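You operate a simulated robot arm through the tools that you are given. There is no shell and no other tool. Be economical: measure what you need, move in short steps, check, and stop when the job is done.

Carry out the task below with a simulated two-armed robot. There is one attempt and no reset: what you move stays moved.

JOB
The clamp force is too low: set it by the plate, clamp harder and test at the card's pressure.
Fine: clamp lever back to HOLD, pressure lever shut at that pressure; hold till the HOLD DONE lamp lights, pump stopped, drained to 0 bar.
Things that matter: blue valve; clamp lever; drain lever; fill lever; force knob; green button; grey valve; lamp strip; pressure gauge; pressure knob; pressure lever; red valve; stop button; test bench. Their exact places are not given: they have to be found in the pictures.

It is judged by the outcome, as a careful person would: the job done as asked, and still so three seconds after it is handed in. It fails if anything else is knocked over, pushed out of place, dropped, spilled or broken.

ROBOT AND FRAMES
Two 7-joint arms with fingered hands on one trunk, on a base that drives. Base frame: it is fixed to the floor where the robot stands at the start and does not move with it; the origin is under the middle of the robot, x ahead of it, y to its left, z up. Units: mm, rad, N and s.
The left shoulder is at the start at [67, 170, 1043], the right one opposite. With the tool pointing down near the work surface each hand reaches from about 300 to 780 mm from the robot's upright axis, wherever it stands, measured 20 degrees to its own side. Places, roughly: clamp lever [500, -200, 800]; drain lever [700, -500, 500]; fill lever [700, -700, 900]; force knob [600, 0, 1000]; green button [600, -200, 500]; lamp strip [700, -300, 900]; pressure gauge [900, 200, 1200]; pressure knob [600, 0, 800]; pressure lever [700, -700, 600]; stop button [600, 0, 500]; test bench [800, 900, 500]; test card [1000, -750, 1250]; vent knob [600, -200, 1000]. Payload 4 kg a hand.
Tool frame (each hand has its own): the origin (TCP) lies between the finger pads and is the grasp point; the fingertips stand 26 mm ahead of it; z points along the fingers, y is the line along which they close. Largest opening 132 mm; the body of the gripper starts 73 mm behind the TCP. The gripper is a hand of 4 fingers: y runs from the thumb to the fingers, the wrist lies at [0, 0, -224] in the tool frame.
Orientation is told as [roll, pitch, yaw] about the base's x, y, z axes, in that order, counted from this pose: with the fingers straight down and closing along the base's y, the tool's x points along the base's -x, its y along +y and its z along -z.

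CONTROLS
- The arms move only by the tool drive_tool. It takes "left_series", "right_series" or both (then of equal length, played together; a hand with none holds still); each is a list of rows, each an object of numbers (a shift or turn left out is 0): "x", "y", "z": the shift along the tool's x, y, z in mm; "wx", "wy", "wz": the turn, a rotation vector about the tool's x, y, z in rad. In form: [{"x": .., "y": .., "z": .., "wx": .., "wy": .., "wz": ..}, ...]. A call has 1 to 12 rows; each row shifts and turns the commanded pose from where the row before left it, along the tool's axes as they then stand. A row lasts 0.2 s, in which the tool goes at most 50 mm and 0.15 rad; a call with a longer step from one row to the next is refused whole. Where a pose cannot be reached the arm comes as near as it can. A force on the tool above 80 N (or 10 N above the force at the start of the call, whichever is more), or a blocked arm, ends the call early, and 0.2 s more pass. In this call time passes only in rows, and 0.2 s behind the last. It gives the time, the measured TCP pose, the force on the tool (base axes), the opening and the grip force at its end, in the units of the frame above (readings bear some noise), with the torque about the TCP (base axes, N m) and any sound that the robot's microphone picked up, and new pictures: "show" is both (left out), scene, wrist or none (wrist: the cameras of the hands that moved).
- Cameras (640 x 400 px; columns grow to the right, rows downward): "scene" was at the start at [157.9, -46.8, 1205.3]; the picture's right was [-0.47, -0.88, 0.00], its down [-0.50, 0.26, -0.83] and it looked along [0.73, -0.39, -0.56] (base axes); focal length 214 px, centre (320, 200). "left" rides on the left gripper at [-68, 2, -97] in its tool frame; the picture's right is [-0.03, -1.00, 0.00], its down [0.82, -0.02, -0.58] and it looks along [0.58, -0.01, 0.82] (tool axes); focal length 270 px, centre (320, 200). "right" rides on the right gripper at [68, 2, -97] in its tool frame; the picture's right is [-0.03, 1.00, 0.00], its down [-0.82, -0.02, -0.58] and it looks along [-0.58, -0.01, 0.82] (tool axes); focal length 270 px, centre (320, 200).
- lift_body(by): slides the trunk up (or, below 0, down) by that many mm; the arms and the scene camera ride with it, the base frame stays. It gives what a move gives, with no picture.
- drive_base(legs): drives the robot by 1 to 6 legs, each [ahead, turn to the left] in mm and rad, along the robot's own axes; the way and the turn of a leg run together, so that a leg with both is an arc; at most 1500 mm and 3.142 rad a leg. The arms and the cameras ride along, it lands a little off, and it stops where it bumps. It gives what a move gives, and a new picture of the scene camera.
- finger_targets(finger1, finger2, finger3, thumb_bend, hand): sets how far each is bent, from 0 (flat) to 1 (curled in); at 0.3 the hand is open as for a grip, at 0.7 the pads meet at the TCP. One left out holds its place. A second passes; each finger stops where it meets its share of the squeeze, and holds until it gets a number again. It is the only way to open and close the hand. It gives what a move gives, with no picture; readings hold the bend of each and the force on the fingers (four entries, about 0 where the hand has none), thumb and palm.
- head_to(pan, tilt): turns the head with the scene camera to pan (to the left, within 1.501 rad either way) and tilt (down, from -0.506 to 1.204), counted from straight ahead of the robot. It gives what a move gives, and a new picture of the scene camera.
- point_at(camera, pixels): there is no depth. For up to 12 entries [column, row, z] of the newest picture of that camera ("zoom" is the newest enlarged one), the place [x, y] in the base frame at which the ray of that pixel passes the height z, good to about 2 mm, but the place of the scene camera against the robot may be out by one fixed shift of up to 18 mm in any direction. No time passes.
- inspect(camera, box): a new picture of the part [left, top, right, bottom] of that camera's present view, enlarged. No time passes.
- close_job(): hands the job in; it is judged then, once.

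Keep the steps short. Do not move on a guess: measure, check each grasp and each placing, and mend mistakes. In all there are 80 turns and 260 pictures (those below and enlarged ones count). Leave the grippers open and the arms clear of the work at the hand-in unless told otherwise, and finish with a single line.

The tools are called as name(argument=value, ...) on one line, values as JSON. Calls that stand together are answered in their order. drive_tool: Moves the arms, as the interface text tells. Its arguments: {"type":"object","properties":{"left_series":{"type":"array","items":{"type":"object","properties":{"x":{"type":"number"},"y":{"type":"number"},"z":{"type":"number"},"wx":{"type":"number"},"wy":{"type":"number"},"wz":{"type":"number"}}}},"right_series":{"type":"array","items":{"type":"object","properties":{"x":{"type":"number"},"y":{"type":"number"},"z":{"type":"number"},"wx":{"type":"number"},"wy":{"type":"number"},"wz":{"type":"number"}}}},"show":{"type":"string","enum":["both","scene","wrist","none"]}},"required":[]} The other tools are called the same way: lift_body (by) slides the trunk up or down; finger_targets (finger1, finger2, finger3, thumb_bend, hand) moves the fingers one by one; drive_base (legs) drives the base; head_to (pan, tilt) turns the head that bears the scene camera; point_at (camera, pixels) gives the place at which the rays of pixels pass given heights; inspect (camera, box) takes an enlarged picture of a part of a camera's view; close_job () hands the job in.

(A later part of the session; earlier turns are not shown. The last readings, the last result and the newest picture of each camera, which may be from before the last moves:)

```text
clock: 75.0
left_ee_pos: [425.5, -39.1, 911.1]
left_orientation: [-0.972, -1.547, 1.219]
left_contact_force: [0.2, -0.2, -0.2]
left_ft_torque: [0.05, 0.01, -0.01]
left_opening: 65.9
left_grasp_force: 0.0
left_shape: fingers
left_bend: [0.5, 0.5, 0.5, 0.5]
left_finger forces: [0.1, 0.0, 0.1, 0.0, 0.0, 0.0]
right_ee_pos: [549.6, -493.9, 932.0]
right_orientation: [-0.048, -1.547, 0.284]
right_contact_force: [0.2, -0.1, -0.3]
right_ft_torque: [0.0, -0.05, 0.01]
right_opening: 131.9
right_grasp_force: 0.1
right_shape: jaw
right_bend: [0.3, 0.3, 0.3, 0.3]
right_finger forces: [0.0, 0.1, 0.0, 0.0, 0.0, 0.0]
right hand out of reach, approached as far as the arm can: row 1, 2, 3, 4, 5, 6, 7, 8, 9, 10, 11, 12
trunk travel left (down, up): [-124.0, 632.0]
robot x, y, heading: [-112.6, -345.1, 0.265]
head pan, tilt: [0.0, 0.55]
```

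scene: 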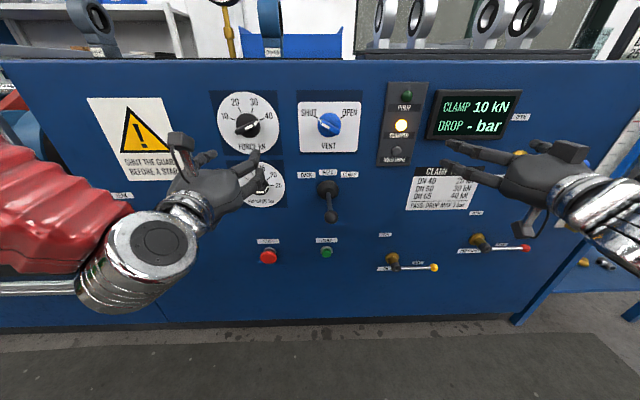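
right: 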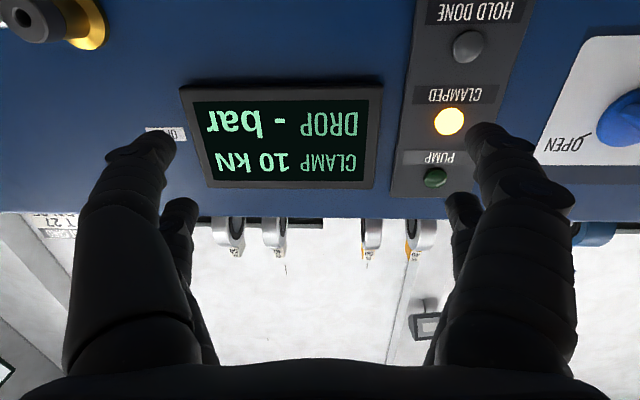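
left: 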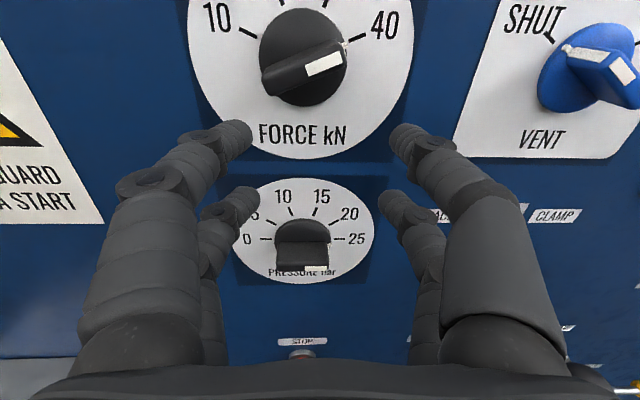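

The right hand does not reach with the fingers forward there. Fingers-down is the natural pose for the ball, so I tip both hands down again (first pulling back slightly).

drive_tool(left_series=[{"z": -15, "wy": 0.143}, {"z": -15, "wy": 0.143}, {"z": -12, "x": 5, "wy": 0.143}, {"wy": 0.143}, {"wy": 0.143}, {"wy": 0.143}, {"wy": 0.143}, {"wy": 0.143}, {"wy": 0.143}, {"wy": 0.143}, {"wy": 0.143}], right_series=[{"z": -20, "wy": 0.143}, {"z": -20, "wy": 0.143}, {"z": -15, "x": 5, "wy": 0.143}, {"wy": 0.143}, {"wy": 0.143}, {"wy": 0.143}, {"wy": 0.143}, {"wy": 0.143}, {"wy": 0.143}, {"wy": 0.143}, {"wy": 0.143}], show="scene")

```text
clock: 77.4
left_ee_pos: [391.3, -50.2, 914.0]
left_orientation: [-0.018, 0.014, 0.245]
left_contact_force: [-0.6, -0.4, -0.6]
left_ft_torque: [0.01, 0.01, -0.01]
left_opening: 65.7
left_grasp_force: 0.0
left_shape: fingers
left_bend: [0.5, 0.5, 0.5, 0.5]
left_finger forces: [0.0, 0.0, 0.1, 0.0, 0.0, 0.0]
left hand out of reach, approached as far as the arm can: row 1
right_ee_pos: [504.5, -505.9, 937.2]
right_orientation: [0.003, 0.029, 0.232]
right_contact_force: [0.3, 0.4, -0.6]
right_ft_torque: [0.02, 0.0, 0.01]
right_opening: 132.0
right_grasp_force: 0.1
right_shape: jaw
right_bend: [0.3, 0.3, 0.3, 0.3]
right_finger forces: [0.0, 0.1, 0.0, 0.0, 0.1, 0.1]
right hand out of reach, approached as far as the arm can: row 1
trunk travel left (down, up): [-124.0, 632.0]
robot x, y, heading: [-105.1, -350.0, 0.262]
head pan, tilt: [0.0, 0.55]
```

scene: 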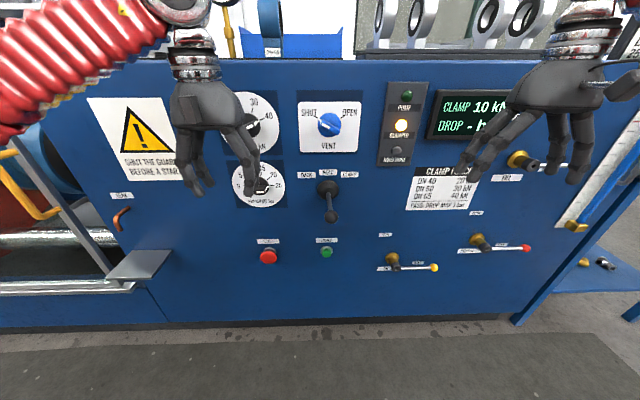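

I move the right hand left toward the ball, above and just short of it.

drive_tool(right_series=[{"y": 37}, {"y": 37}, {"y": 37}, {"y": 37}, {"y": 37}, {"y": 37}, {"y": 37}, {"y": 37}], left_series=[{"x": 8, "y": 10}, {"x": 8, "y": 10}, {"x": 8, "y": 10}, {"x": 8, "y": 10}, {"x": 8, "y": 10}, {"x": 8, "y": 10}, {"x": 8, "y": 10}, {"x": 8, "y": 10}])

```text
clock: 79.2
left_ee_pos: [311.3, 12.2, 912.6]
left_orientation: [-0.019, 0.015, 0.246]
left_contact_force: [0.1, 0.5, -0.3]
left_ft_torque: [-0.03, -0.01, -0.02]
left_opening: 65.8
left_grasp_force: 0.1
left_shape: fingers
left_bend: [0.5, 0.5, 0.5, 0.5]
left_finger forces: [0.1, 0.1, 0.0, 0.0, 0.1, 0.0]
right_ee_pos: [434.9, -218.3, 937.9]
right_orientation: [0.005, 0.028, 0.231]
right_contact_force: [-0.3, -0.3, 0.8]
right_ft_torque: [0.01, -0.03, 0.02]
right_opening: 132.0
right_grasp_force: 0.0
right_shape: jaw
right_bend: [0.3, 0.3, 0.3, 0.3]
right_finger forces: [0.0, 0.0, 0.0, 0.0, 0.1, 0.0]
trunk travel left (down, up): [-124.0, 632.0]
robot x, y, heading: [-104.8, -349.3, 0.268]
head pan, tilt: [0.0, 0.55]
```

scene: 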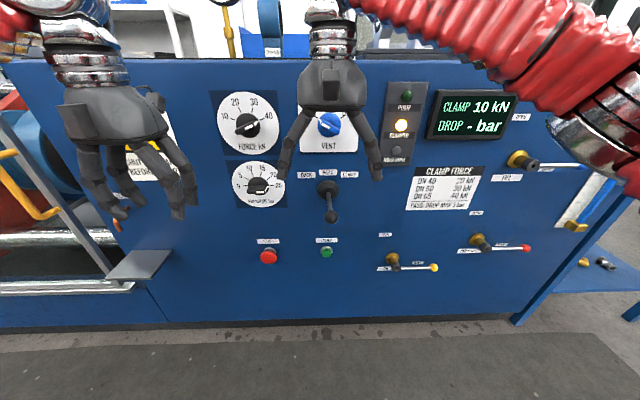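
right: 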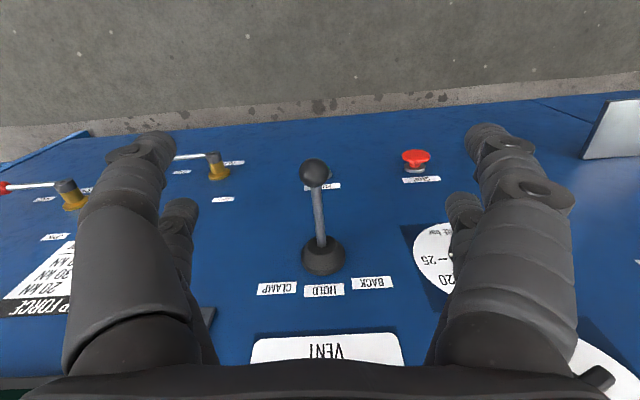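
left: 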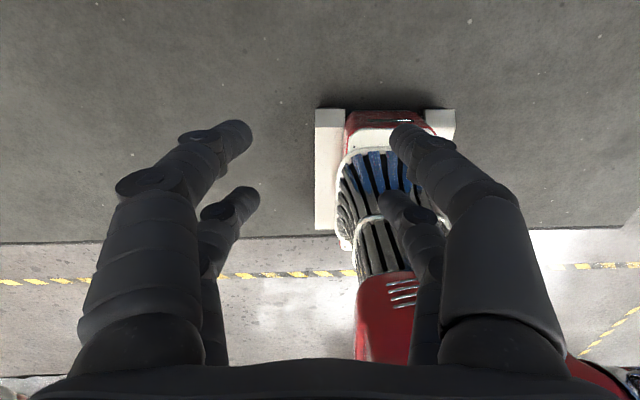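

The ball is 63 mm ahead, 6 mm right and 135 mm below the right TCP. I move over it and descend.

drive_tool(right_series=[{"x": -31, "y": -3}, {"x": -32, "y": -3}, {"z": 35}, {"z": 35}, {"z": 33}])

```text
clock: 80.4
left_ee_pos: [312.0, 11.9, 912.4]
left_orientation: [-0.02, 0.016, 0.245]
left_contact_force: [-0.1, -0.3, 0.0]
left_ft_torque: [-0.01, -0.06, 0.0]
left_opening: 65.8
left_grasp_force: 0.1
left_shape: fingers
left_bend: [0.5, 0.5, 0.5, 0.5]
left_finger forces: [0.0, 0.0, 0.0, 0.1, 0.0, 0.0]
right_ee_pos: [495.3, -208.6, 831.4]
right_orientation: [0.004, 0.03, 0.23]
right_contact_force: [-0.7, 0.4, 0.3]
right_ft_torque: [-0.01, -0.02, 0.02]
right_opening: 131.9
right_grasp_force: 0.0
right_shape: jaw
right_bend: [0.3, 0.3, 0.3, 0.3]
right_finger forces: [0.1, 0.0, 0.0, 0.1, 0.0, 0.0]
trunk travel left (down, up): [-124.0, 632.0]
robot x, y, heading: [-111.4, -348.4, 0.266]
head pan, tilt: [0.0, 0.55]
```

scene: 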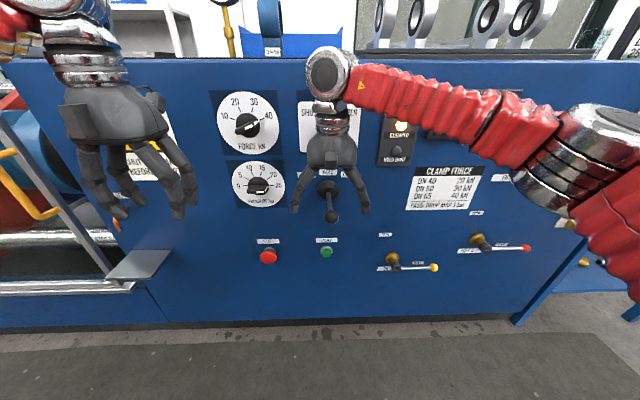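
right: 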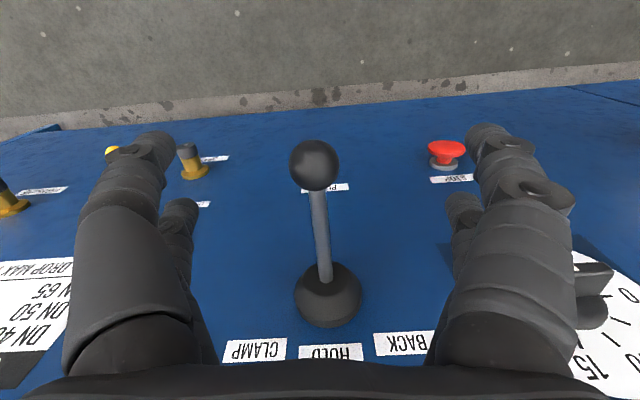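

Ball is 40 mm below the TCP, nearly centred. I descend 36 mm and close gently on it.

drive_tool(right_series=[{"x": -3, "y": -3, "z": 18}, {"z": 18}], show="none")

finger_targets(hand="right", finger1=0.68, finger2=0.68, finger3=0.68, thumb_bend=0.68)

inspect(camera="right", box=[80, 60, 560, 360])

```text
clock: 81.0
left_ee_pos: [310.8, 11.6, 912.9]
left_orientation: [-0.019, 0.014, 0.246]
left_contact_force: [0.1, -0.1, 0.0]
left_ft_torque: [-0.01, 0.0, -0.03]
left_opening: 65.9
left_grasp_force: 0.0
left_shape: fingers
left_bend: [0.5, 0.5, 0.5, 0.5]
left_finger forces: [0.0, 0.1, 0.0, 0.0, 0.0, 0.1]
right_ee_pos: [498.6, -210.1, 797.0]
right_orientation: [0.002, 0.027, 0.231]
right_contact_force: [0.1, 1.0, 0.3]
right_ft_torque: [-0.01, -0.01, 0.04]
right_opening: 132.0
right_grasp_force: 0.0
right_shape: jaw
right_bend: [0.3, 0.3, 0.3, 0.3]
right_finger forces: [0.0, 0.1, 0.1, 0.1, 0.0, 0.0]
trunk travel left (down, up): [-124.0, 632.0]
robot x, y, heading: [-105.6, -348.4, 0.266]
head pan, tilt: [0.0, 0.55]
```

```text
clock: 82.0
left_ee_pos: [311.8, 11.0, 912.9]
left_orientation: [-0.02, 0.017, 0.246]
left_contact_force: [0.9, 0.1, 0.2]
left_ft_torque: [0.04, 0.0, -0.01]
left_opening: 65.8
left_grasp_force: 0.1
left_shape: fingers
left_bend: [0.5, 0.5, 0.5, 0.5]
left_finger forces: [0.0, 0.0, 0.1, 0.0, 0.0, 0.1]
right_ee_pos: [498.8, -209.6, 795.7]
right_orientation: [0.001, 0.027, 0.232]
right_contact_force: [0.8, -1.7, -2.2]
right_ft_torque: [-0.02, 0.01, 0.01]
right_opening: 7.5
right_grasp_force: 4.4
right_shape: fingers
right_bend: [0.68, 0.62, 0.62, 0.68]
right_finger forces: [0.0, 3.7, 4.6, 0.0, 0.0, 0.0]
trunk travel left (down, up): [-124.0, 632.0]
robot x, y, heading: [-109.0, -350.0, 0.259]
head pan, tilt: [0.0, 0.55]
```

```text
1.33 times, centred on (320, 210) of right
```

zoom: 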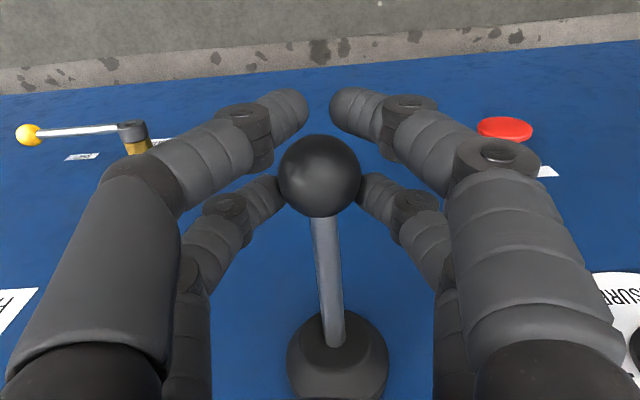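

The ball is held. I move it right toward CLAMP in small steps.

drive_tool(right_series=[{"y": -12, "x": -1}, {"y": -12, "x": -2}, {"y": -12, "x": -3}, {"y": -12, "x": -4}])

inspect(camera="scene", box=[290, 80, 530, 230])

```text
clock: 83.0
left_ee_pos: [310.9, 12.3, 913.7]
left_orientation: [-0.02, 0.014, 0.245]
left_contact_force: [0.6, 1.1, -0.7]
left_ft_torque: [-0.04, -0.03, 0.04]
left_opening: 65.8
left_grasp_force: 0.1
left_shape: fingers
left_bend: [0.5, 0.5, 0.5, 0.5]
left_finger forces: [0.1, 0.0, 0.0, 0.0, 0.0, 0.1]
right_ee_pos: [519.4, -256.7, 796.4]
right_orientation: [0.002, 0.029, 0.232]
right_contact_force: [3.2, 3.2, -0.6]
right_ft_torque: [0.09, -0.06, 0.15]
right_opening: 7.4
right_grasp_force: 6.1
right_shape: fingers
right_bend: [0.68, 0.61, 0.63, 0.68]
right_finger forces: [0.1, 6.3, 5.1, 0.0, 0.0, 0.1]
trunk travel left (down, up): [-124.0, 632.0]
robot x, y, heading: [-110.6, -348.3, 0.265]
head pan, tilt: [0.0, 0.55]
```

scene: 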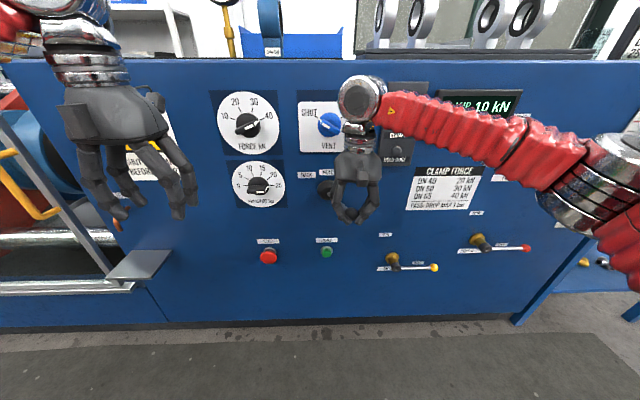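
right: 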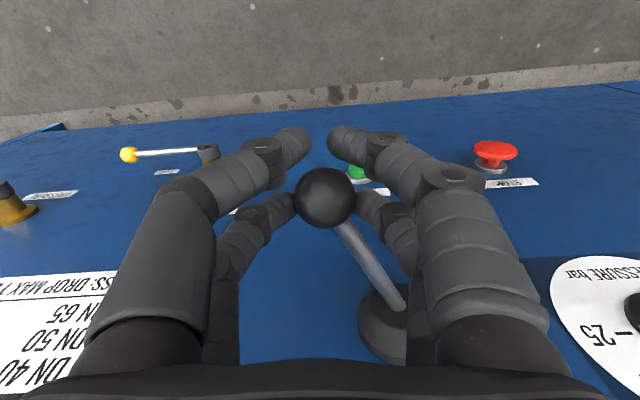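

```text
2.67 times, centred on (410, 155) of scene
```

zoom: 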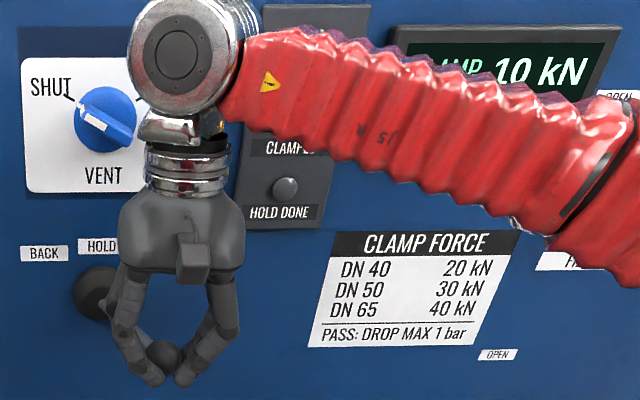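

Lever follows; still 10 kN. I move it further.

drive_tool(right_series=[{"y": -11, "x": -5}, {"y": -11, "x": -5}, {"y": -10, "x": -6}])

inspect(camera="scene", box=[290, 80, 530, 230])

```text
clock: 83.8
left_ee_pos: [309.6, 12.0, 914.4]
left_orientation: [-0.022, 0.012, 0.246]
left_contact_force: [0.6, 0.1, 0.3]
left_ft_torque: [0.01, 0.0, 0.02]
left_opening: 65.8
left_grasp_force: 0.0
left_shape: fingers
left_bend: [0.5, 0.5, 0.5, 0.5]
left_finger forces: [0.0, 0.0, 0.0, 0.0, 0.0, 0.0]
right_ee_pos: [537.5, -281.4, 796.4]
right_orientation: [0.005, 0.037, 0.242]
right_contact_force: [-36.7, 11.7, -2.4]
right_ft_torque: [0.07, 0.85, 1.84]
right_opening: 7.4
right_grasp_force: 16.1
right_shape: fingers
right_bend: [0.68, 0.47, 0.68, 0.68]
right_finger forces: [0.0, 32.4, 0.0, 0.1, 0.0, 0.0]
trunk travel left (down, up): [-124.0, 632.0]
robot x, y, heading: [-108.7, -348.6, 0.262]
head pan, tilt: [0.0, 0.55]
```

scene: 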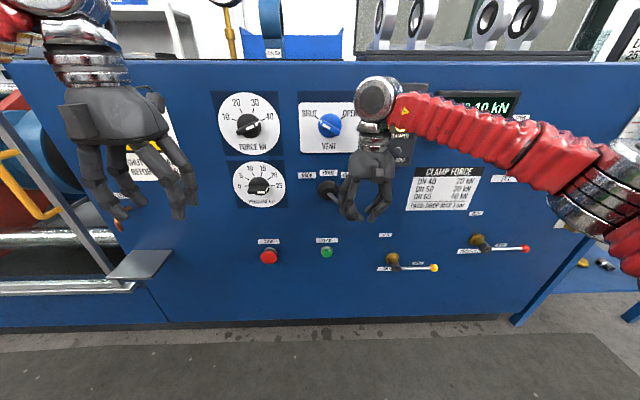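
right: 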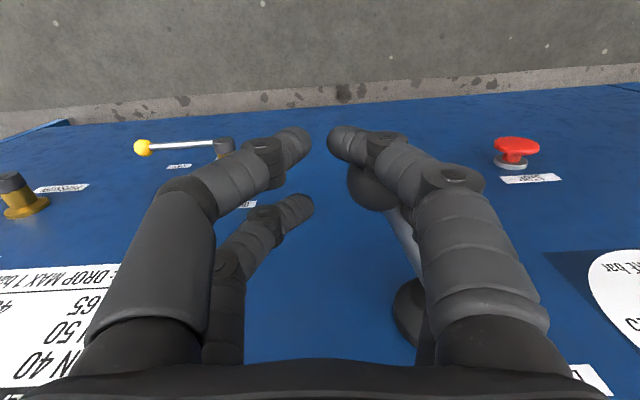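

```text
2.67 times, centred on (410, 155) of scene
```

zoom: 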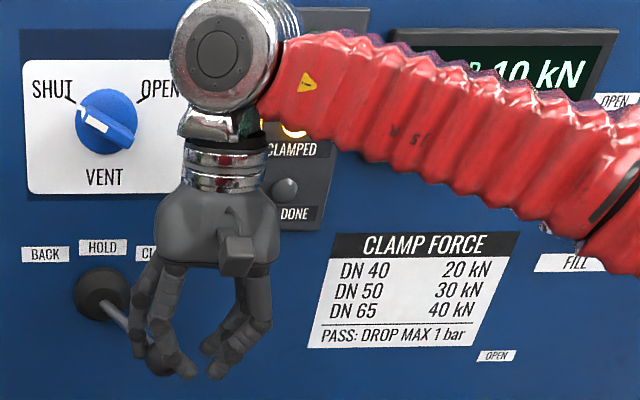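

The lever is at its CLAMP stop. I ease off slightly and watch the display.

drive_tool(right_series=[{"y": 8, "x": 6}, {"y": 0}, {"y": 0}, {"y": 0}, {"y": 0}, {"y": 0}, {"y": 0}, {"y": 0}], show="wrist")

inspect(camera="scene", box=[290, 80, 530, 230])

```text
clock: 85.6
left_ee_pos: [309.6, 12.7, 911.6]
left_orientation: [-0.019, 0.013, 0.246]
left_contact_force: [0.2, -0.3, 0.1]
left_ft_torque: [0.03, 0.0, -0.02]
left_opening: 65.5
left_grasp_force: 0.1
left_shape: fingers
left_bend: [0.5, 0.5, 0.5, 0.5]
left_finger forces: [0.0, 0.1, 0.0, 0.0, 0.0, 0.0]
right_ee_pos: [532.7, -276.5, 797.0]
right_orientation: [0.0, 0.028, 0.233]
right_contact_force: [-15.6, 10.0, -1.5]
right_ft_torque: [0.16, 0.39, 0.79]
right_opening: 7.5
right_grasp_force: 8.7
right_shape: fingers
right_bend: [0.68, 0.5, 0.68, 0.68]
right_finger forces: [0.0, 17.8, 0.0, 0.0, 0.0, 0.0]
trunk travel left (down, up): [-124.0, 632.0]
robot x, y, heading: [-110.2, -351.0, 0.266]
head pan, tilt: [0.0, 0.55]
```

right: 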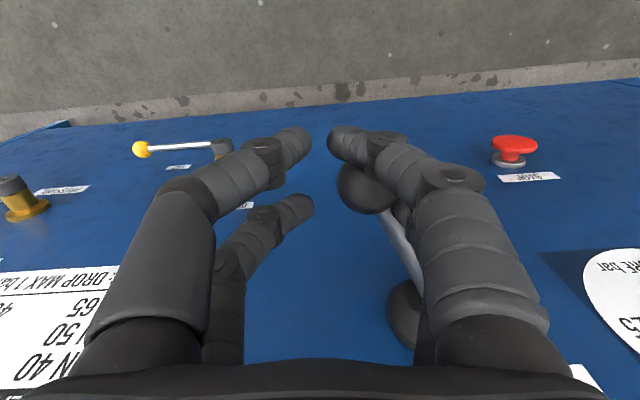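

```text
2.67 times, centred on (410, 155) of scene
```

zoom: 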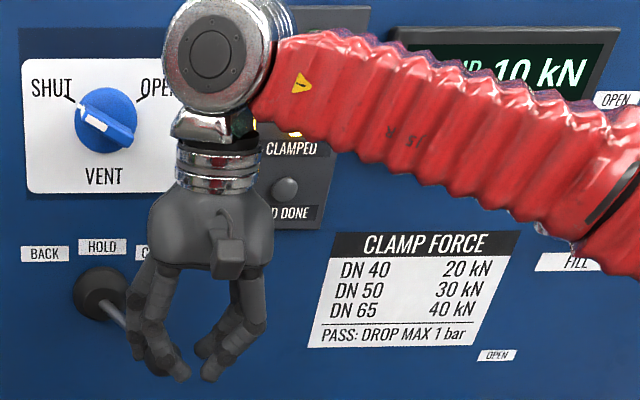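

Still 10 kN; the PUMP lamp is dark, so the clamp likely needs the pump running. I open the right hand, rise clear and inspect lever, lamps and the guard.

finger_targets(hand="right", finger1=0.3, finger2=0.3, finger3=0.3, thumb_bend=0.3)

drive_tool(right_series=[{"z": -25}, {"z": -25}, {"z": -25}, {"x": 30, "z": -15}, {"x": 30}, {"x": 30, "y": -20}, {"x": 20, "y": -30}, {"y": -40}, {"y": -40}, {"y": -40}], show="none")

head_to(pan=0.35, tilt=0.6)

inspect(camera="scene", box=[0, 60, 320, 300])

```text
clock: 86.6
left_ee_pos: [310.0, 12.5, 913.1]
left_orientation: [-0.02, 0.014, 0.245]
left_contact_force: [-0.1, -0.9, -0.3]
left_ft_torque: [0.01, -0.04, 0.02]
left_opening: 65.8
left_grasp_force: 0.0
left_shape: fingers
left_bend: [0.5, 0.5, 0.5, 0.5]
left_finger forces: [0.1, 0.0, 0.1, 0.0, 0.0, 0.0]
right_ee_pos: [534.4, -278.8, 795.7]
right_orientation: [0.003, 0.029, 0.231]
right_contact_force: [-9.6, -10.9, 3.3]
right_ft_torque: [-0.17, 0.22, 0.4]
right_opening: 81.8
right_grasp_force: 6.5
right_shape: fingers
right_bend: [0.61, 0.3, 0.3, 0.3]
right_finger forces: [13.4, 0.1, 0.0, 0.0, 0.1, 0.1]
trunk travel left (down, up): [-124.0, 632.0]
robot x, y, heading: [-111.3, -349.6, 0.259]
head pan, tilt: [0.0, 0.55]
```

```text
clock: 88.8
left_ee_pos: [310.7, 11.9, 912.3]
left_orientation: [-0.02, 0.013, 0.247]
left_contact_force: [0.5, -0.4, 0.3]
left_ft_torque: [0.01, -0.01, 0.01]
left_opening: 65.6
left_grasp_force: 0.1
left_shape: fingers
left_bend: [0.5, 0.5, 0.5, 0.5]
left_finger forces: [0.0, 0.0, 0.0, 0.0, 0.0, 0.0]
right_ee_pos: [469.4, -468.0, 888.9]
right_orientation: [0.004, 0.028, 0.231]
right_contact_force: [0.0, -0.5, 0.7]
right_ft_torque: [-0.01, -0.02, 0.0]
right_opening: 132.8
right_grasp_force: 0.1
right_shape: fingers
right_bend: [0.3, 0.3, 0.3, 0.3]
right_finger forces: [0.0, 0.0, 0.1, 0.0, 0.0, 0.0]
trunk travel left (down, up): [-124.0, 632.0]
robot x, y, heading: [-109.7, -350.5, 0.258]
head pan, tilt: [0.0, 0.55]
```

```text
clock: 89.6
left_ee_pos: [311.9, 10.5, 912.4]
left_orientation: [-0.019, 0.013, 0.246]
left_contact_force: [0.2, 0.3, -0.5]
left_ft_torque: [0.04, 0.02, -0.03]
left_opening: 65.9
left_grasp_force: 0.0
left_shape: fingers
left_bend: [0.5, 0.5, 0.5, 0.5]
left_finger forces: [0.0, 0.0, 0.0, 0.0, 0.0, 0.0]
right_ee_pos: [468.0, -466.2, 888.0]
right_orientation: [0.005, 0.028, 0.231]
right_contact_force: [-0.2, 0.7, 0.2]
right_ft_torque: [0.05, 0.0, -0.01]
right_opening: 132.7
right_grasp_force: 0.0
right_shape: fingers
right_bend: [0.3, 0.3, 0.3, 0.3]
right_finger forces: [0.0, 0.0, 0.1, 0.0, 0.0, 0.0]
trunk travel left (down, up): [-124.0, 632.0]
robot x, y, heading: [-107.1, -351.9, 0.265]
head pan, tilt: [0.351, 0.6]
```

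scene: 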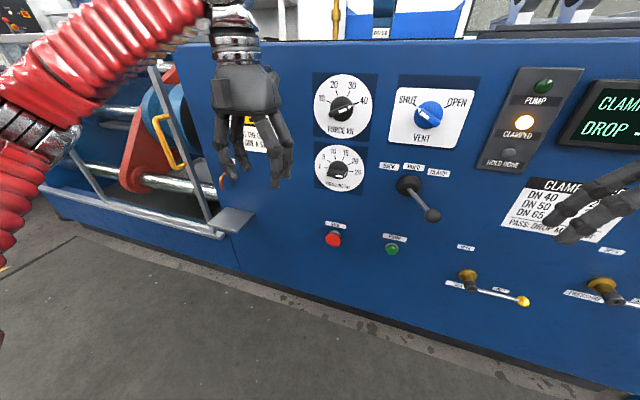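

```text
1.67 times, centred on (160, 180) of scene
```

zoom: 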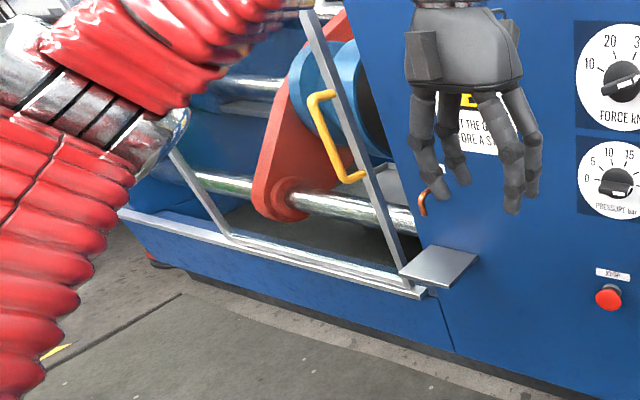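

Force 40, lever near CLAMP, guard frame with its yellow handle is in its closed place. I bring the left hand down low to press the green PUMP button later: first lower and pitch it forward.

drive_tool(left_series=[{"z": 26, "y": -8}, {"z": 26, "y": -8}, {"z": 26, "y": -8}, {"z": 26, "y": -8}, {"z": 26, "y": -8}, {"z": 26, "y": -8}, {"z": 26, "y": -8}, {"z": 26, "y": -8}, {"z": 26, "y": -8}, {"z": 26, "y": -8}, {"z": 26, "y": -8}, {"z": 26, "y": -8}], show="none")

drive_tool(left_series=[{"wy": -0.145}, {"wy": -0.145}, {"wy": -0.145}, {"wy": -0.145}, {"wy": -0.145}, {"wy": -0.145}, {"wy": -0.145}, {"wy": -0.145}, {"wy": -0.145}])

finger_targets(hand="left", finger1=0.7, finger2=0.7, finger3=0.7, thumb_bend=0.7)

```text
clock: 92.2
left_ee_pos: [332.7, -86.4, 601.8]
left_orientation: [-0.02, 0.015, 0.248]
left_contact_force: [-0.5, -0.5, -0.2]
left_ft_torque: [-0.03, 0.0, 0.01]
left_opening: 65.6
left_grasp_force: 0.0
left_shape: fingers
left_bend: [0.5, 0.5, 0.5, 0.5]
left_finger forces: [0.1, 0.0, 0.0, 0.0, 0.0, 0.0]
right_ee_pos: [469.0, -466.7, 888.8]
right_orientation: [0.004, 0.028, 0.232]
right_contact_force: [-0.2, -0.1, -0.6]
right_ft_torque: [0.0, -0.03, -0.01]
right_opening: 132.5
right_grasp_force: 0.1
right_shape: fingers
right_bend: [0.3, 0.3, 0.3, 0.3]
right_finger forces: [0.0, 0.0, 0.0, 0.0, 0.1, 0.0]
trunk travel left (down, up): [-124.0, 632.0]
robot x, y, heading: [-109.6, -347.5, 0.265]
head pan, tilt: [0.351, 0.6]
```

```text
clock: 94.2
left_ee_pos: [345.8, -134.5, 632.8]
left_orientation: [-0.06, -1.29, 0.309]
left_contact_force: [0.1, 0.1, 0.2]
left_ft_torque: [-0.03, 0.01, 0.01]
left_opening: 65.8
left_grasp_force: 0.1
left_shape: fingers
left_bend: [0.5, 0.5, 0.5, 0.5]
left_finger forces: [0.0, 0.1, 0.0, 0.0, 0.0, 0.0]
left hand out of reach, approached as far as the arm can: row 7, 8, 9
right_ee_pos: [468.3, -466.9, 888.4]
right_orientation: [0.003, 0.03, 0.234]
right_contact_force: [-0.4, 0.2, 0.0]
right_ft_torque: [0.01, 0.04, -0.01]
right_opening: 132.3
right_grasp_force: 0.1
right_shape: fingers
right_bend: [0.3, 0.3, 0.3, 0.3]
right_finger forces: [0.1, 0.0, 0.1, 0.1, 0.1, 0.0]
trunk travel left (down, up): [-124.0, 632.0]
robot x, y, heading: [-109.8, -348.4, 0.263]
head pan, tilt: [0.351, 0.6]
```

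scene: 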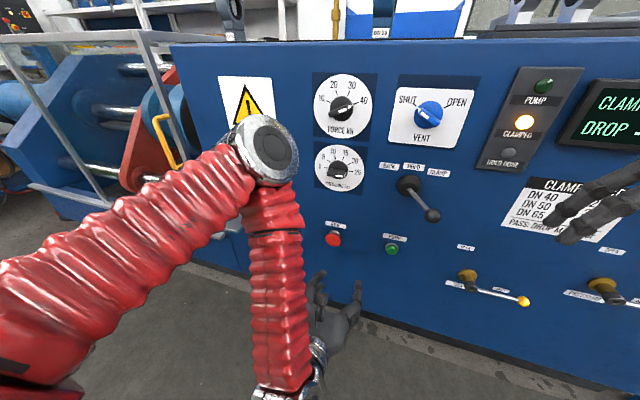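
left: 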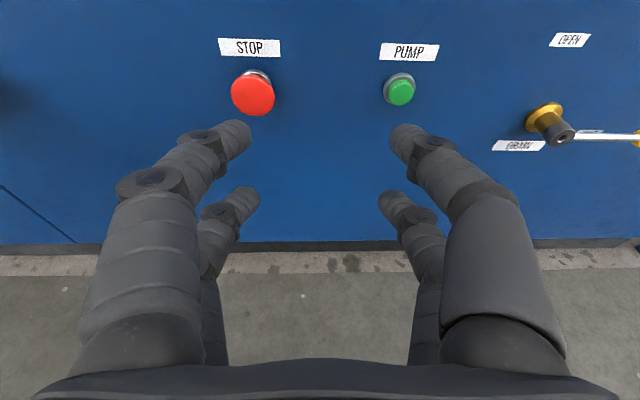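

```text
clock: 95.2
left_ee_pos: [344.4, -134.0, 633.5]
left_orientation: [-0.066, -1.285, 0.312]
left_contact_force: [-1.3, -0.3, -0.6]
left_ft_torque: [-0.01, -0.01, -0.04]
left_opening: 1.5
left_grasp_force: 0.2
left_shape: fingers
left_bend: [0.7, 0.7, 0.7, 0.7]
left_finger forces: [0.0, 0.1, 0.0, 0.0, 0.1, 0.0]
right_ee_pos: [468.9, -466.1, 888.4]
right_orientation: [0.002, 0.028, 0.232]
right_contact_force: [1.4, -0.9, 0.3]
right_ft_torque: [0.01, 0.02, -0.01]
right_opening: 132.5
right_grasp_force: 0.1
right_shape: fingers
right_bend: [0.3, 0.3, 0.3, 0.3]
right_finger forces: [0.0, 0.0, 0.0, 0.0, 0.0, 0.0]
trunk travel left (down, up): [-124.0, 632.0]
robot x, y, heading: [-107.9, -349.1, 0.259]
head pan, tilt: [0.351, 0.6]
```

Clear view: green button at (402,92), about 100 mm right and 76 mm below the TCP. I line up with it, closed fingers forward, then approach to ~50 mm.

drive_tool(left_series=[{"x": 14.6, "y": -20, "z": 4.3}, {"x": 14.6, "y": -20, "z": 4.3}, {"x": 14.6, "y": -20, "z": 4.3}, {"x": 14.6, "y": -20, "z": 4.3}, {"x": 14.6, "y": -20, "z": 4.3}, {"x": -9, "z": 30.7}, {"x": -9, "z": 30.7}, {"x": -9, "z": 30.7}, {"x": -9, "z": 30.7}, {"x": -9, "z": 30.7}])

```text
clock: 97.4
left_ee_pos: [522.9, -193.4, 557.7]
left_orientation: [-0.069, -1.291, 0.312]
left_contact_force: [-1.3, 0.2, -0.3]
left_ft_torque: [-0.01, 0.03, -0.04]
left_opening: 1.6
left_grasp_force: 0.1
left_shape: fingers
left_bend: [0.7, 0.7, 0.7, 0.7]
left_finger forces: [0.0, 0.0, 0.1, 0.0, 0.0, 0.0]
right_ee_pos: [469.2, -466.6, 889.0]
right_orientation: [0.001, 0.028, 0.233]
right_contact_force: [-0.3, 0.0, 0.3]
right_ft_torque: [0.0, -0.01, -0.02]
right_opening: 132.6
right_grasp_force: 0.2
right_shape: fingers
right_bend: [0.3, 0.3, 0.3, 0.3]
right_finger forces: [0.0, 0.0, 0.0, 0.1, 0.0, 0.1]
trunk travel left (down, up): [-124.0, 632.0]
robot x, y, heading: [-109.0, -349.3, 0.267]
head pan, tilt: [0.351, 0.6]
```

scene: 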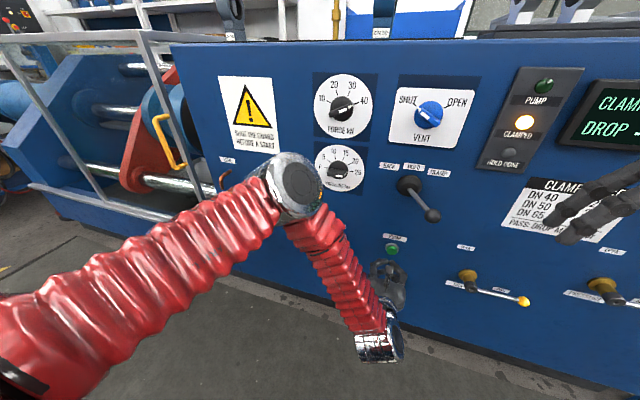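
left: 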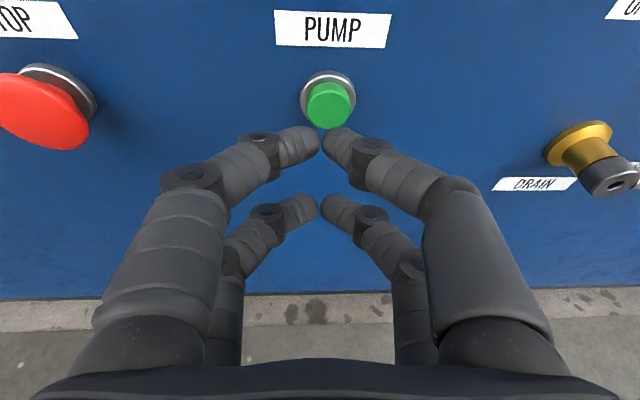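

Nearly on it: tips need 11 mm down, 4 mm right. I correct, advance 40 mm, then press in small steps.

drive_tool(left_series=[{"x": 10.5, "y": -4, "z": 3}, {"x": -5.6, "z": 19.2}, {"x": -5.6, "z": 19.2}], show="wrist")

drive_tool(left_series=[{"x": -1.4, "z": 4.8}, {"x": -1.4, "z": 4.8}, {"x": -1.4, "z": 4.8}], show="both")

```text
clock: 98.2
left_ee_pos: [563.0, -186.4, 548.1]
left_orientation: [-0.068, -1.289, 0.311]
left_contact_force: [0.2, 0.3, 0.1]
left_ft_torque: [0.01, 0.0, -0.01]
left_opening: 1.4
left_grasp_force: 0.1
left_shape: fingers
left_bend: [0.7, 0.7, 0.7, 0.7]
left_finger forces: [0.1, 0.0, 0.0, 0.0, 0.0, 0.0]
right_ee_pos: [468.9, -466.4, 889.5]
right_orientation: [0.005, 0.028, 0.232]
right_contact_force: [-0.4, 0.4, 0.1]
right_ft_torque: [0.0, 0.0, 0.02]
right_opening: 132.6
right_grasp_force: 0.0
right_shape: fingers
right_bend: [0.3, 0.3, 0.3, 0.3]
right_finger forces: [0.0, 0.1, 0.0, 0.1, 0.0, 0.0]
trunk travel left (down, up): [-124.0, 632.0]
robot x, y, heading: [-110.0, -350.1, 0.264]
head pan, tilt: [0.351, 0.6]
```

left: 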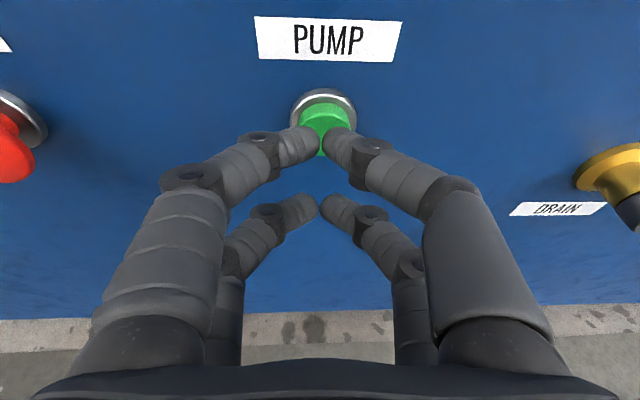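

```text
clock: 99.0
left_ee_pos: [578.8, -183.3, 548.8]
left_orientation: [-0.069, -1.29, 0.312]
left_contact_force: [0.6, -0.3, 0.4]
left_ft_torque: [0.02, 0.04, 0.01]
left_opening: 1.6
left_grasp_force: 0.1
left_shape: fingers
left_bend: [0.7, 0.7, 0.7, 0.7]
left_finger forces: [0.0, 0.0, 0.0, 0.0, 0.0, 0.0]
right_ee_pos: [468.0, -467.5, 888.4]
right_orientation: [0.004, 0.029, 0.232]
right_contact_force: [0.5, -0.3, 0.0]
right_ft_torque: [0.03, 0.03, -0.02]
right_opening: 132.7
right_grasp_force: 0.1
right_shape: fingers
right_bend: [0.3, 0.3, 0.3, 0.3]
right_finger forces: [0.0, 0.0, 0.0, 0.0, 0.0, 0.1]
trunk travel left (down, up): [-124.0, 632.0]
robot x, y, heading: [-111.2, -350.9, 0.264]
head pan, tilt: [0.351, 0.6]
```

scene: 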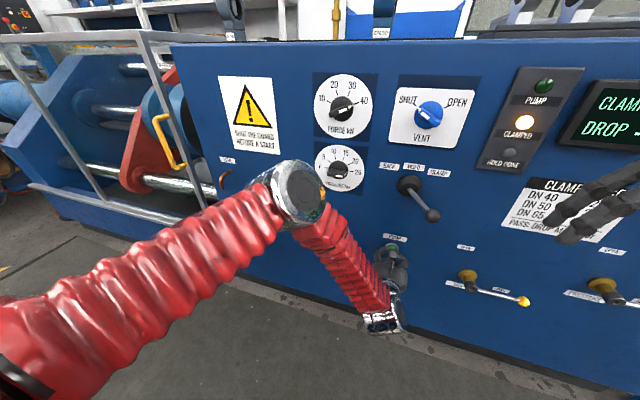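
left: 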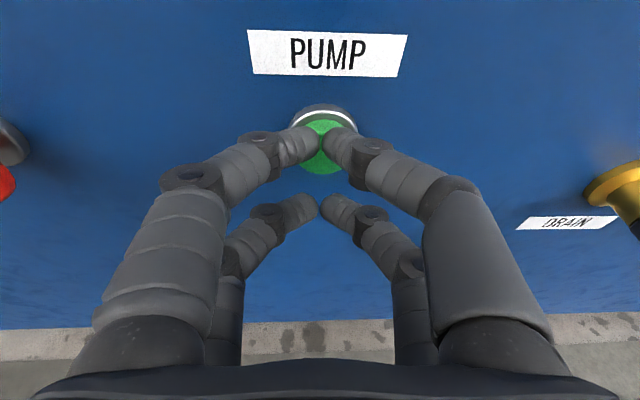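

Not yet touching; I keep pressing in 4 mm steps.

drive_tool(left_series=[{"x": -1.2, "z": 4}, {"x": -1.2, "z": 4}, {"x": -1.2, "z": 4}, {"x": -1.2, "z": 4}, {"x": -1.2, "z": 4}], show="both")

```text
clock: 100.2
left_ee_pos: [597.6, -179.0, 548.8]
left_orientation: [-0.067, -1.29, 0.313]
left_contact_force: [-3.3, -1.0, 1.8]
left_ft_torque: [0.02, 0.02, 0.02]
left_opening: 1.2
left_grasp_force: 1.9
left_shape: fingers
left_bend: [0.7, 0.7, 0.7, 0.7]
left_finger forces: [0.1, 1.9, 0.0, 0.0, 1.6, 0.1]
right_ee_pos: [467.2, -467.0, 889.3]
right_orientation: [0.002, 0.027, 0.232]
right_contact_force: [0.3, 0.0, 0.0]
right_ft_torque: [0.01, 0.01, 0.0]
right_opening: 132.5
right_grasp_force: 0.1
right_shape: fingers
right_bend: [0.3, 0.3, 0.3, 0.3]
right_finger forces: [0.1, 0.0, 0.1, 0.0, 0.0, 0.0]
trunk travel left (down, up): [-124.0, 632.0]
robot x, y, heading: [-109.4, -349.0, 0.263]
head pan, tilt: [0.351, 0.6]
heard: click
```

scene: 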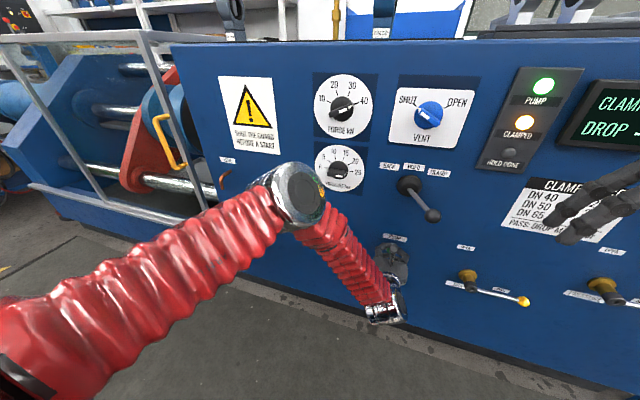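
left: 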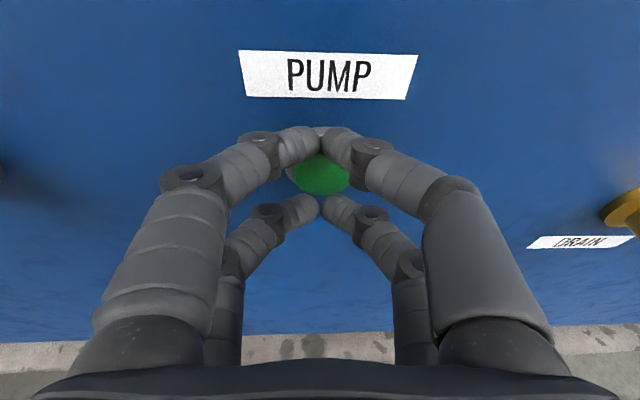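

Click, and the PUMP lamp is lit. I pull the left hand back and look at the display.

drive_tool(left_series=[{"x": 5.6, "z": -19.2}, {"x": 5.6, "z": -19.2}, {"x": 8, "z": -29}, {"x": 8, "z": -29}], show="none")

head_to(pan=-0.1, tilt=0.5)

inspect(camera="scene", box=[250, 80, 490, 240])

```text
clock: 101.2
left_ee_pos: [500.6, -204.2, 549.7]
left_orientation: [-0.068, -1.29, 0.313]
left_contact_force: [0.4, -0.2, 0.5]
left_ft_torque: [0.0, 0.0, 0.0]
left_opening: 1.2
left_grasp_force: 0.1
left_shape: fingers
left_bend: [0.7, 0.7, 0.7, 0.7]
left_finger forces: [0.1, 0.1, 0.0, 0.0, 0.1, 0.0]
right_ee_pos: [469.0, -465.2, 889.0]
right_orientation: [0.002, 0.028, 0.233]
right_contact_force: [-0.8, -1.2, 0.1]
right_ft_torque: [-0.01, -0.02, 0.0]
right_opening: 132.8
right_grasp_force: 0.0
right_shape: fingers
right_bend: [0.3, 0.3, 0.3, 0.3]
right_finger forces: [0.0, 0.1, 0.0, 0.0, 0.0, 0.0]
trunk travel left (down, up): [-124.0, 632.0]
robot x, y, heading: [-109.5, -350.1, 0.265]
head pan, tilt: [0.351, 0.6]
```

```text
clock: 102.1
left_ee_pos: [501.1, -205.0, 550.1]
left_orientation: [-0.069, -1.29, 0.312]
left_contact_force: [0.9, 0.5, 0.1]
left_ft_torque: [-0.02, -0.01, 0.02]
left_opening: 1.4
left_grasp_force: 0.1
left_shape: fingers
left_bend: [0.7, 0.7, 0.7, 0.7]
left_finger forces: [0.0, 0.0, 0.1, 0.1, 0.0, 0.0]
right_ee_pos: [467.7, -466.4, 888.7]
right_orientation: [0.003, 0.027, 0.231]
right_contact_force: [0.1, 0.1, 0.0]
right_ft_torque: [-0.02, 0.0, -0.01]
right_opening: 132.6
right_grasp_force: 0.0
right_shape: fingers
right_bend: [0.3, 0.3, 0.3, 0.3]
right_finger forces: [0.0, 0.1, 0.0, 0.0, 0.1, 0.0]
trunk travel left (down, up): [-124.0, 632.0]
robot x, y, heading: [-110.0, -348.2, 0.261]
head pan, tilt: [-0.099, 0.499]
```

scene: 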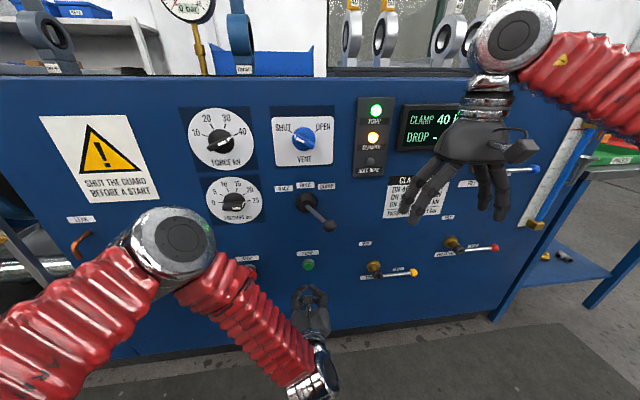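

```text
2.50 times, centred on (370, 160) of scene
```

zoom: 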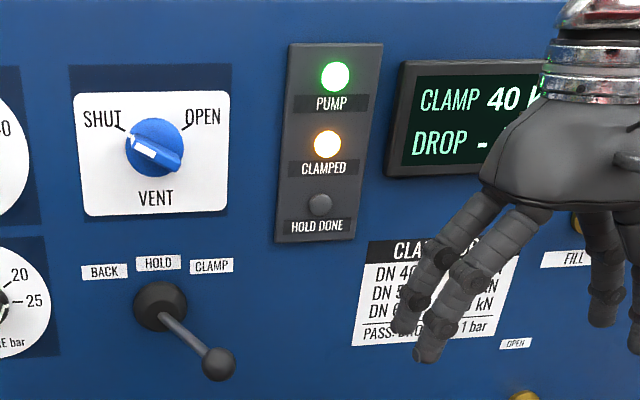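

The display reads CLAMP 40 kN. I bring the right hand back above the ball to return the lever to HOLD.

drive_tool(right_series=[{"y": 38}, {"y": 38}, {"y": 38}, {"y": 38}, {"y": 38}, {"x": -36}, {"x": -35}, {"x": -34}, {"z": 15}], show="wrist")

```text
clock: 104.1
left_ee_pos: [500.2, -203.1, 550.7]
left_orientation: [-0.069, -1.29, 0.314]
left_contact_force: [-0.6, 0.7, -0.1]
left_ft_torque: [0.0, -0.01, -0.01]
left_opening: 1.4
left_grasp_force: 0.1
left_shape: fingers
left_bend: [0.7, 0.7, 0.7, 0.7]
left_finger forces: [0.1, 0.0, 0.1, 0.0, 0.0, 0.1]
right_ee_pos: [527.4, -258.8, 869.7]
right_orientation: [0.005, 0.029, 0.232]
right_contact_force: [0.2, 0.4, 0.2]
right_ft_torque: [-0.03, -0.02, 0.01]
right_opening: 132.7
right_grasp_force: 0.0
right_shape: fingers
right_bend: [0.3, 0.3, 0.3, 0.3]
right_finger forces: [0.0, 0.0, 0.1, 0.1, 0.0, 0.1]
trunk travel left (down, up): [-124.0, 632.0]
robot x, y, heading: [-108.1, -351.4, 0.262]
head pan, tilt: [-0.099, 0.499]
```

right: 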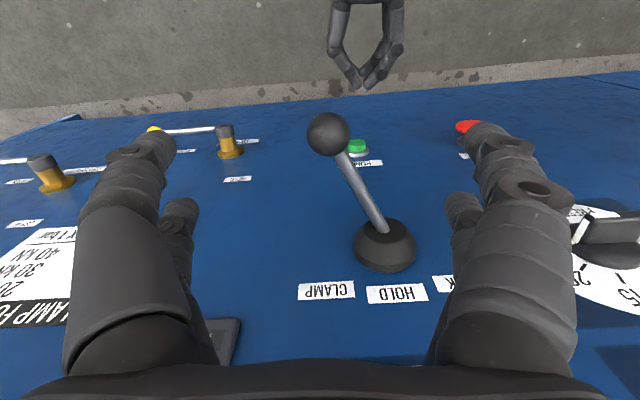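

Ball sits 6 mm left, 77 mm below. I descend and close.

drive_tool(right_series=[{"y": 5, "z": 25}, {"z": 25}, {"z": 24}], show="none")

finger_targets(hand="right", finger1=0.66, finger2=0.66, finger3=0.66, thumb_bend=0.66)

drive_tool(right_series=[{"y": 11, "x": 5}, {"y": 12, "x": 4}, {"y": 12, "x": 3}, {"y": 12, "x": 2}], show="wrist")

inspect(camera="scene", box=[250, 80, 490, 240])

```text
clock: 104.9
left_ee_pos: [501.5, -202.8, 548.5]
left_orientation: [-0.068, -1.289, 0.313]
left_contact_force: [0.7, -0.2, 0.0]
left_ft_torque: [-0.01, 0.03, 0.0]
left_opening: 1.1
left_grasp_force: 0.0
left_shape: fingers
left_bend: [0.7, 0.7, 0.7, 0.7]
left_finger forces: [0.1, 0.0, 0.1, 0.0, 0.0, 0.0]
right_ee_pos: [524.6, -253.6, 795.1]
right_orientation: [0.004, 0.029, 0.231]
right_contact_force: [0.0, 0.9, 0.0]
right_ft_torque: [-0.02, 0.02, -0.01]
right_opening: 132.5
right_grasp_force: 0.0
right_shape: fingers
right_bend: [0.3, 0.3, 0.3, 0.3]
right_finger forces: [0.1, 0.1, 0.1, 0.1, 0.1, 0.0]
trunk travel left (down, up): [-124.0, 632.0]
robot x, y, heading: [-106.1, -349.2, 0.268]
head pan, tilt: [-0.099, 0.499]
```

```text
clock: 105.9
left_ee_pos: [501.8, -203.0, 548.7]
left_orientation: [-0.067, -1.29, 0.312]
left_contact_force: [-1.2, -0.3, 0.2]
left_ft_torque: [0.0, 0.02, 0.02]
left_opening: 1.4
left_grasp_force: 0.1
left_shape: fingers
left_bend: [0.7, 0.7, 0.7, 0.7]
left_finger forces: [0.0, 0.1, 0.1, 0.1, 0.0, 0.0]
right_ee_pos: [525.6, -252.9, 795.6]
right_orientation: [0.003, 0.029, 0.232]
right_contact_force: [0.5, -0.1, -1.3]
right_ft_torque: [0.01, 0.0, 0.03]
right_opening: 13.8
right_grasp_force: 2.4
right_shape: fingers
right_bend: [0.66, 0.62, 0.63, 0.66]
right_finger forces: [0.0, 2.8, 2.2, 0.0, 0.1, 0.1]
trunk travel left (down, up): [-124.0, 632.0]
robot x, y, heading: [-111.6, -347.8, 0.261]
head pan, tilt: [-0.099, 0.499]
```

```text
clock: 106.9
left_ee_pos: [501.6, -204.0, 549.9]
left_orientation: [-0.069, -1.29, 0.311]
left_contact_force: [0.1, -0.5, 0.5]
left_ft_torque: [0.01, 0.04, -0.01]
left_opening: 1.1
left_grasp_force: 0.1
left_shape: fingers
left_bend: [0.7, 0.7, 0.7, 0.7]
left_finger forces: [0.0, 0.0, 0.0, 0.0, 0.0, 0.0]
right_ee_pos: [500.8, -211.8, 797.8]
right_orientation: [0.002, 0.03, 0.233]
right_contact_force: [5.5, 1.3, -0.7]
right_ft_torque: [0.05, -0.16, -0.09]
right_opening: 13.9
right_grasp_force: 3.9
right_shape: fingers
right_bend: [0.66, 0.62, 0.63, 0.66]
right_finger forces: [0.0, 4.7, 3.2, 0.1, 0.0, 0.1]
trunk travel left (down, up): [-124.0, 632.0]
robot x, y, heading: [-104.7, -346.6, 0.27]
head pan, tilt: [-0.099, 0.499]
```

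right: 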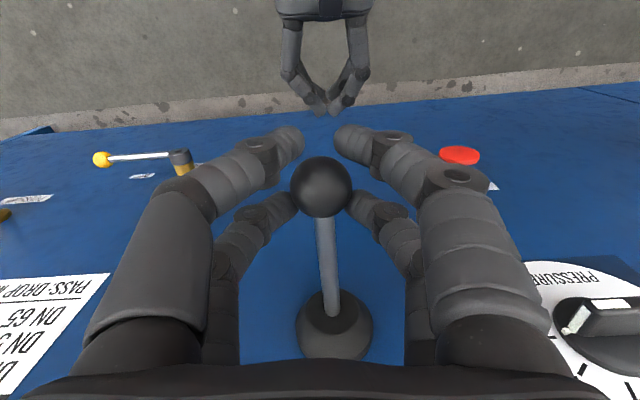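

```text
2.50 times, centred on (370, 160) of scene
```

zoom: 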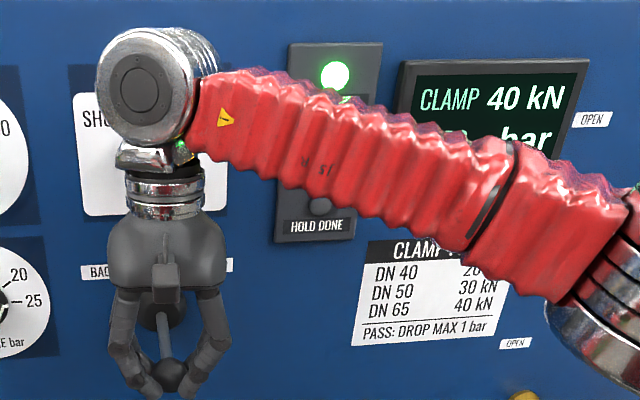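

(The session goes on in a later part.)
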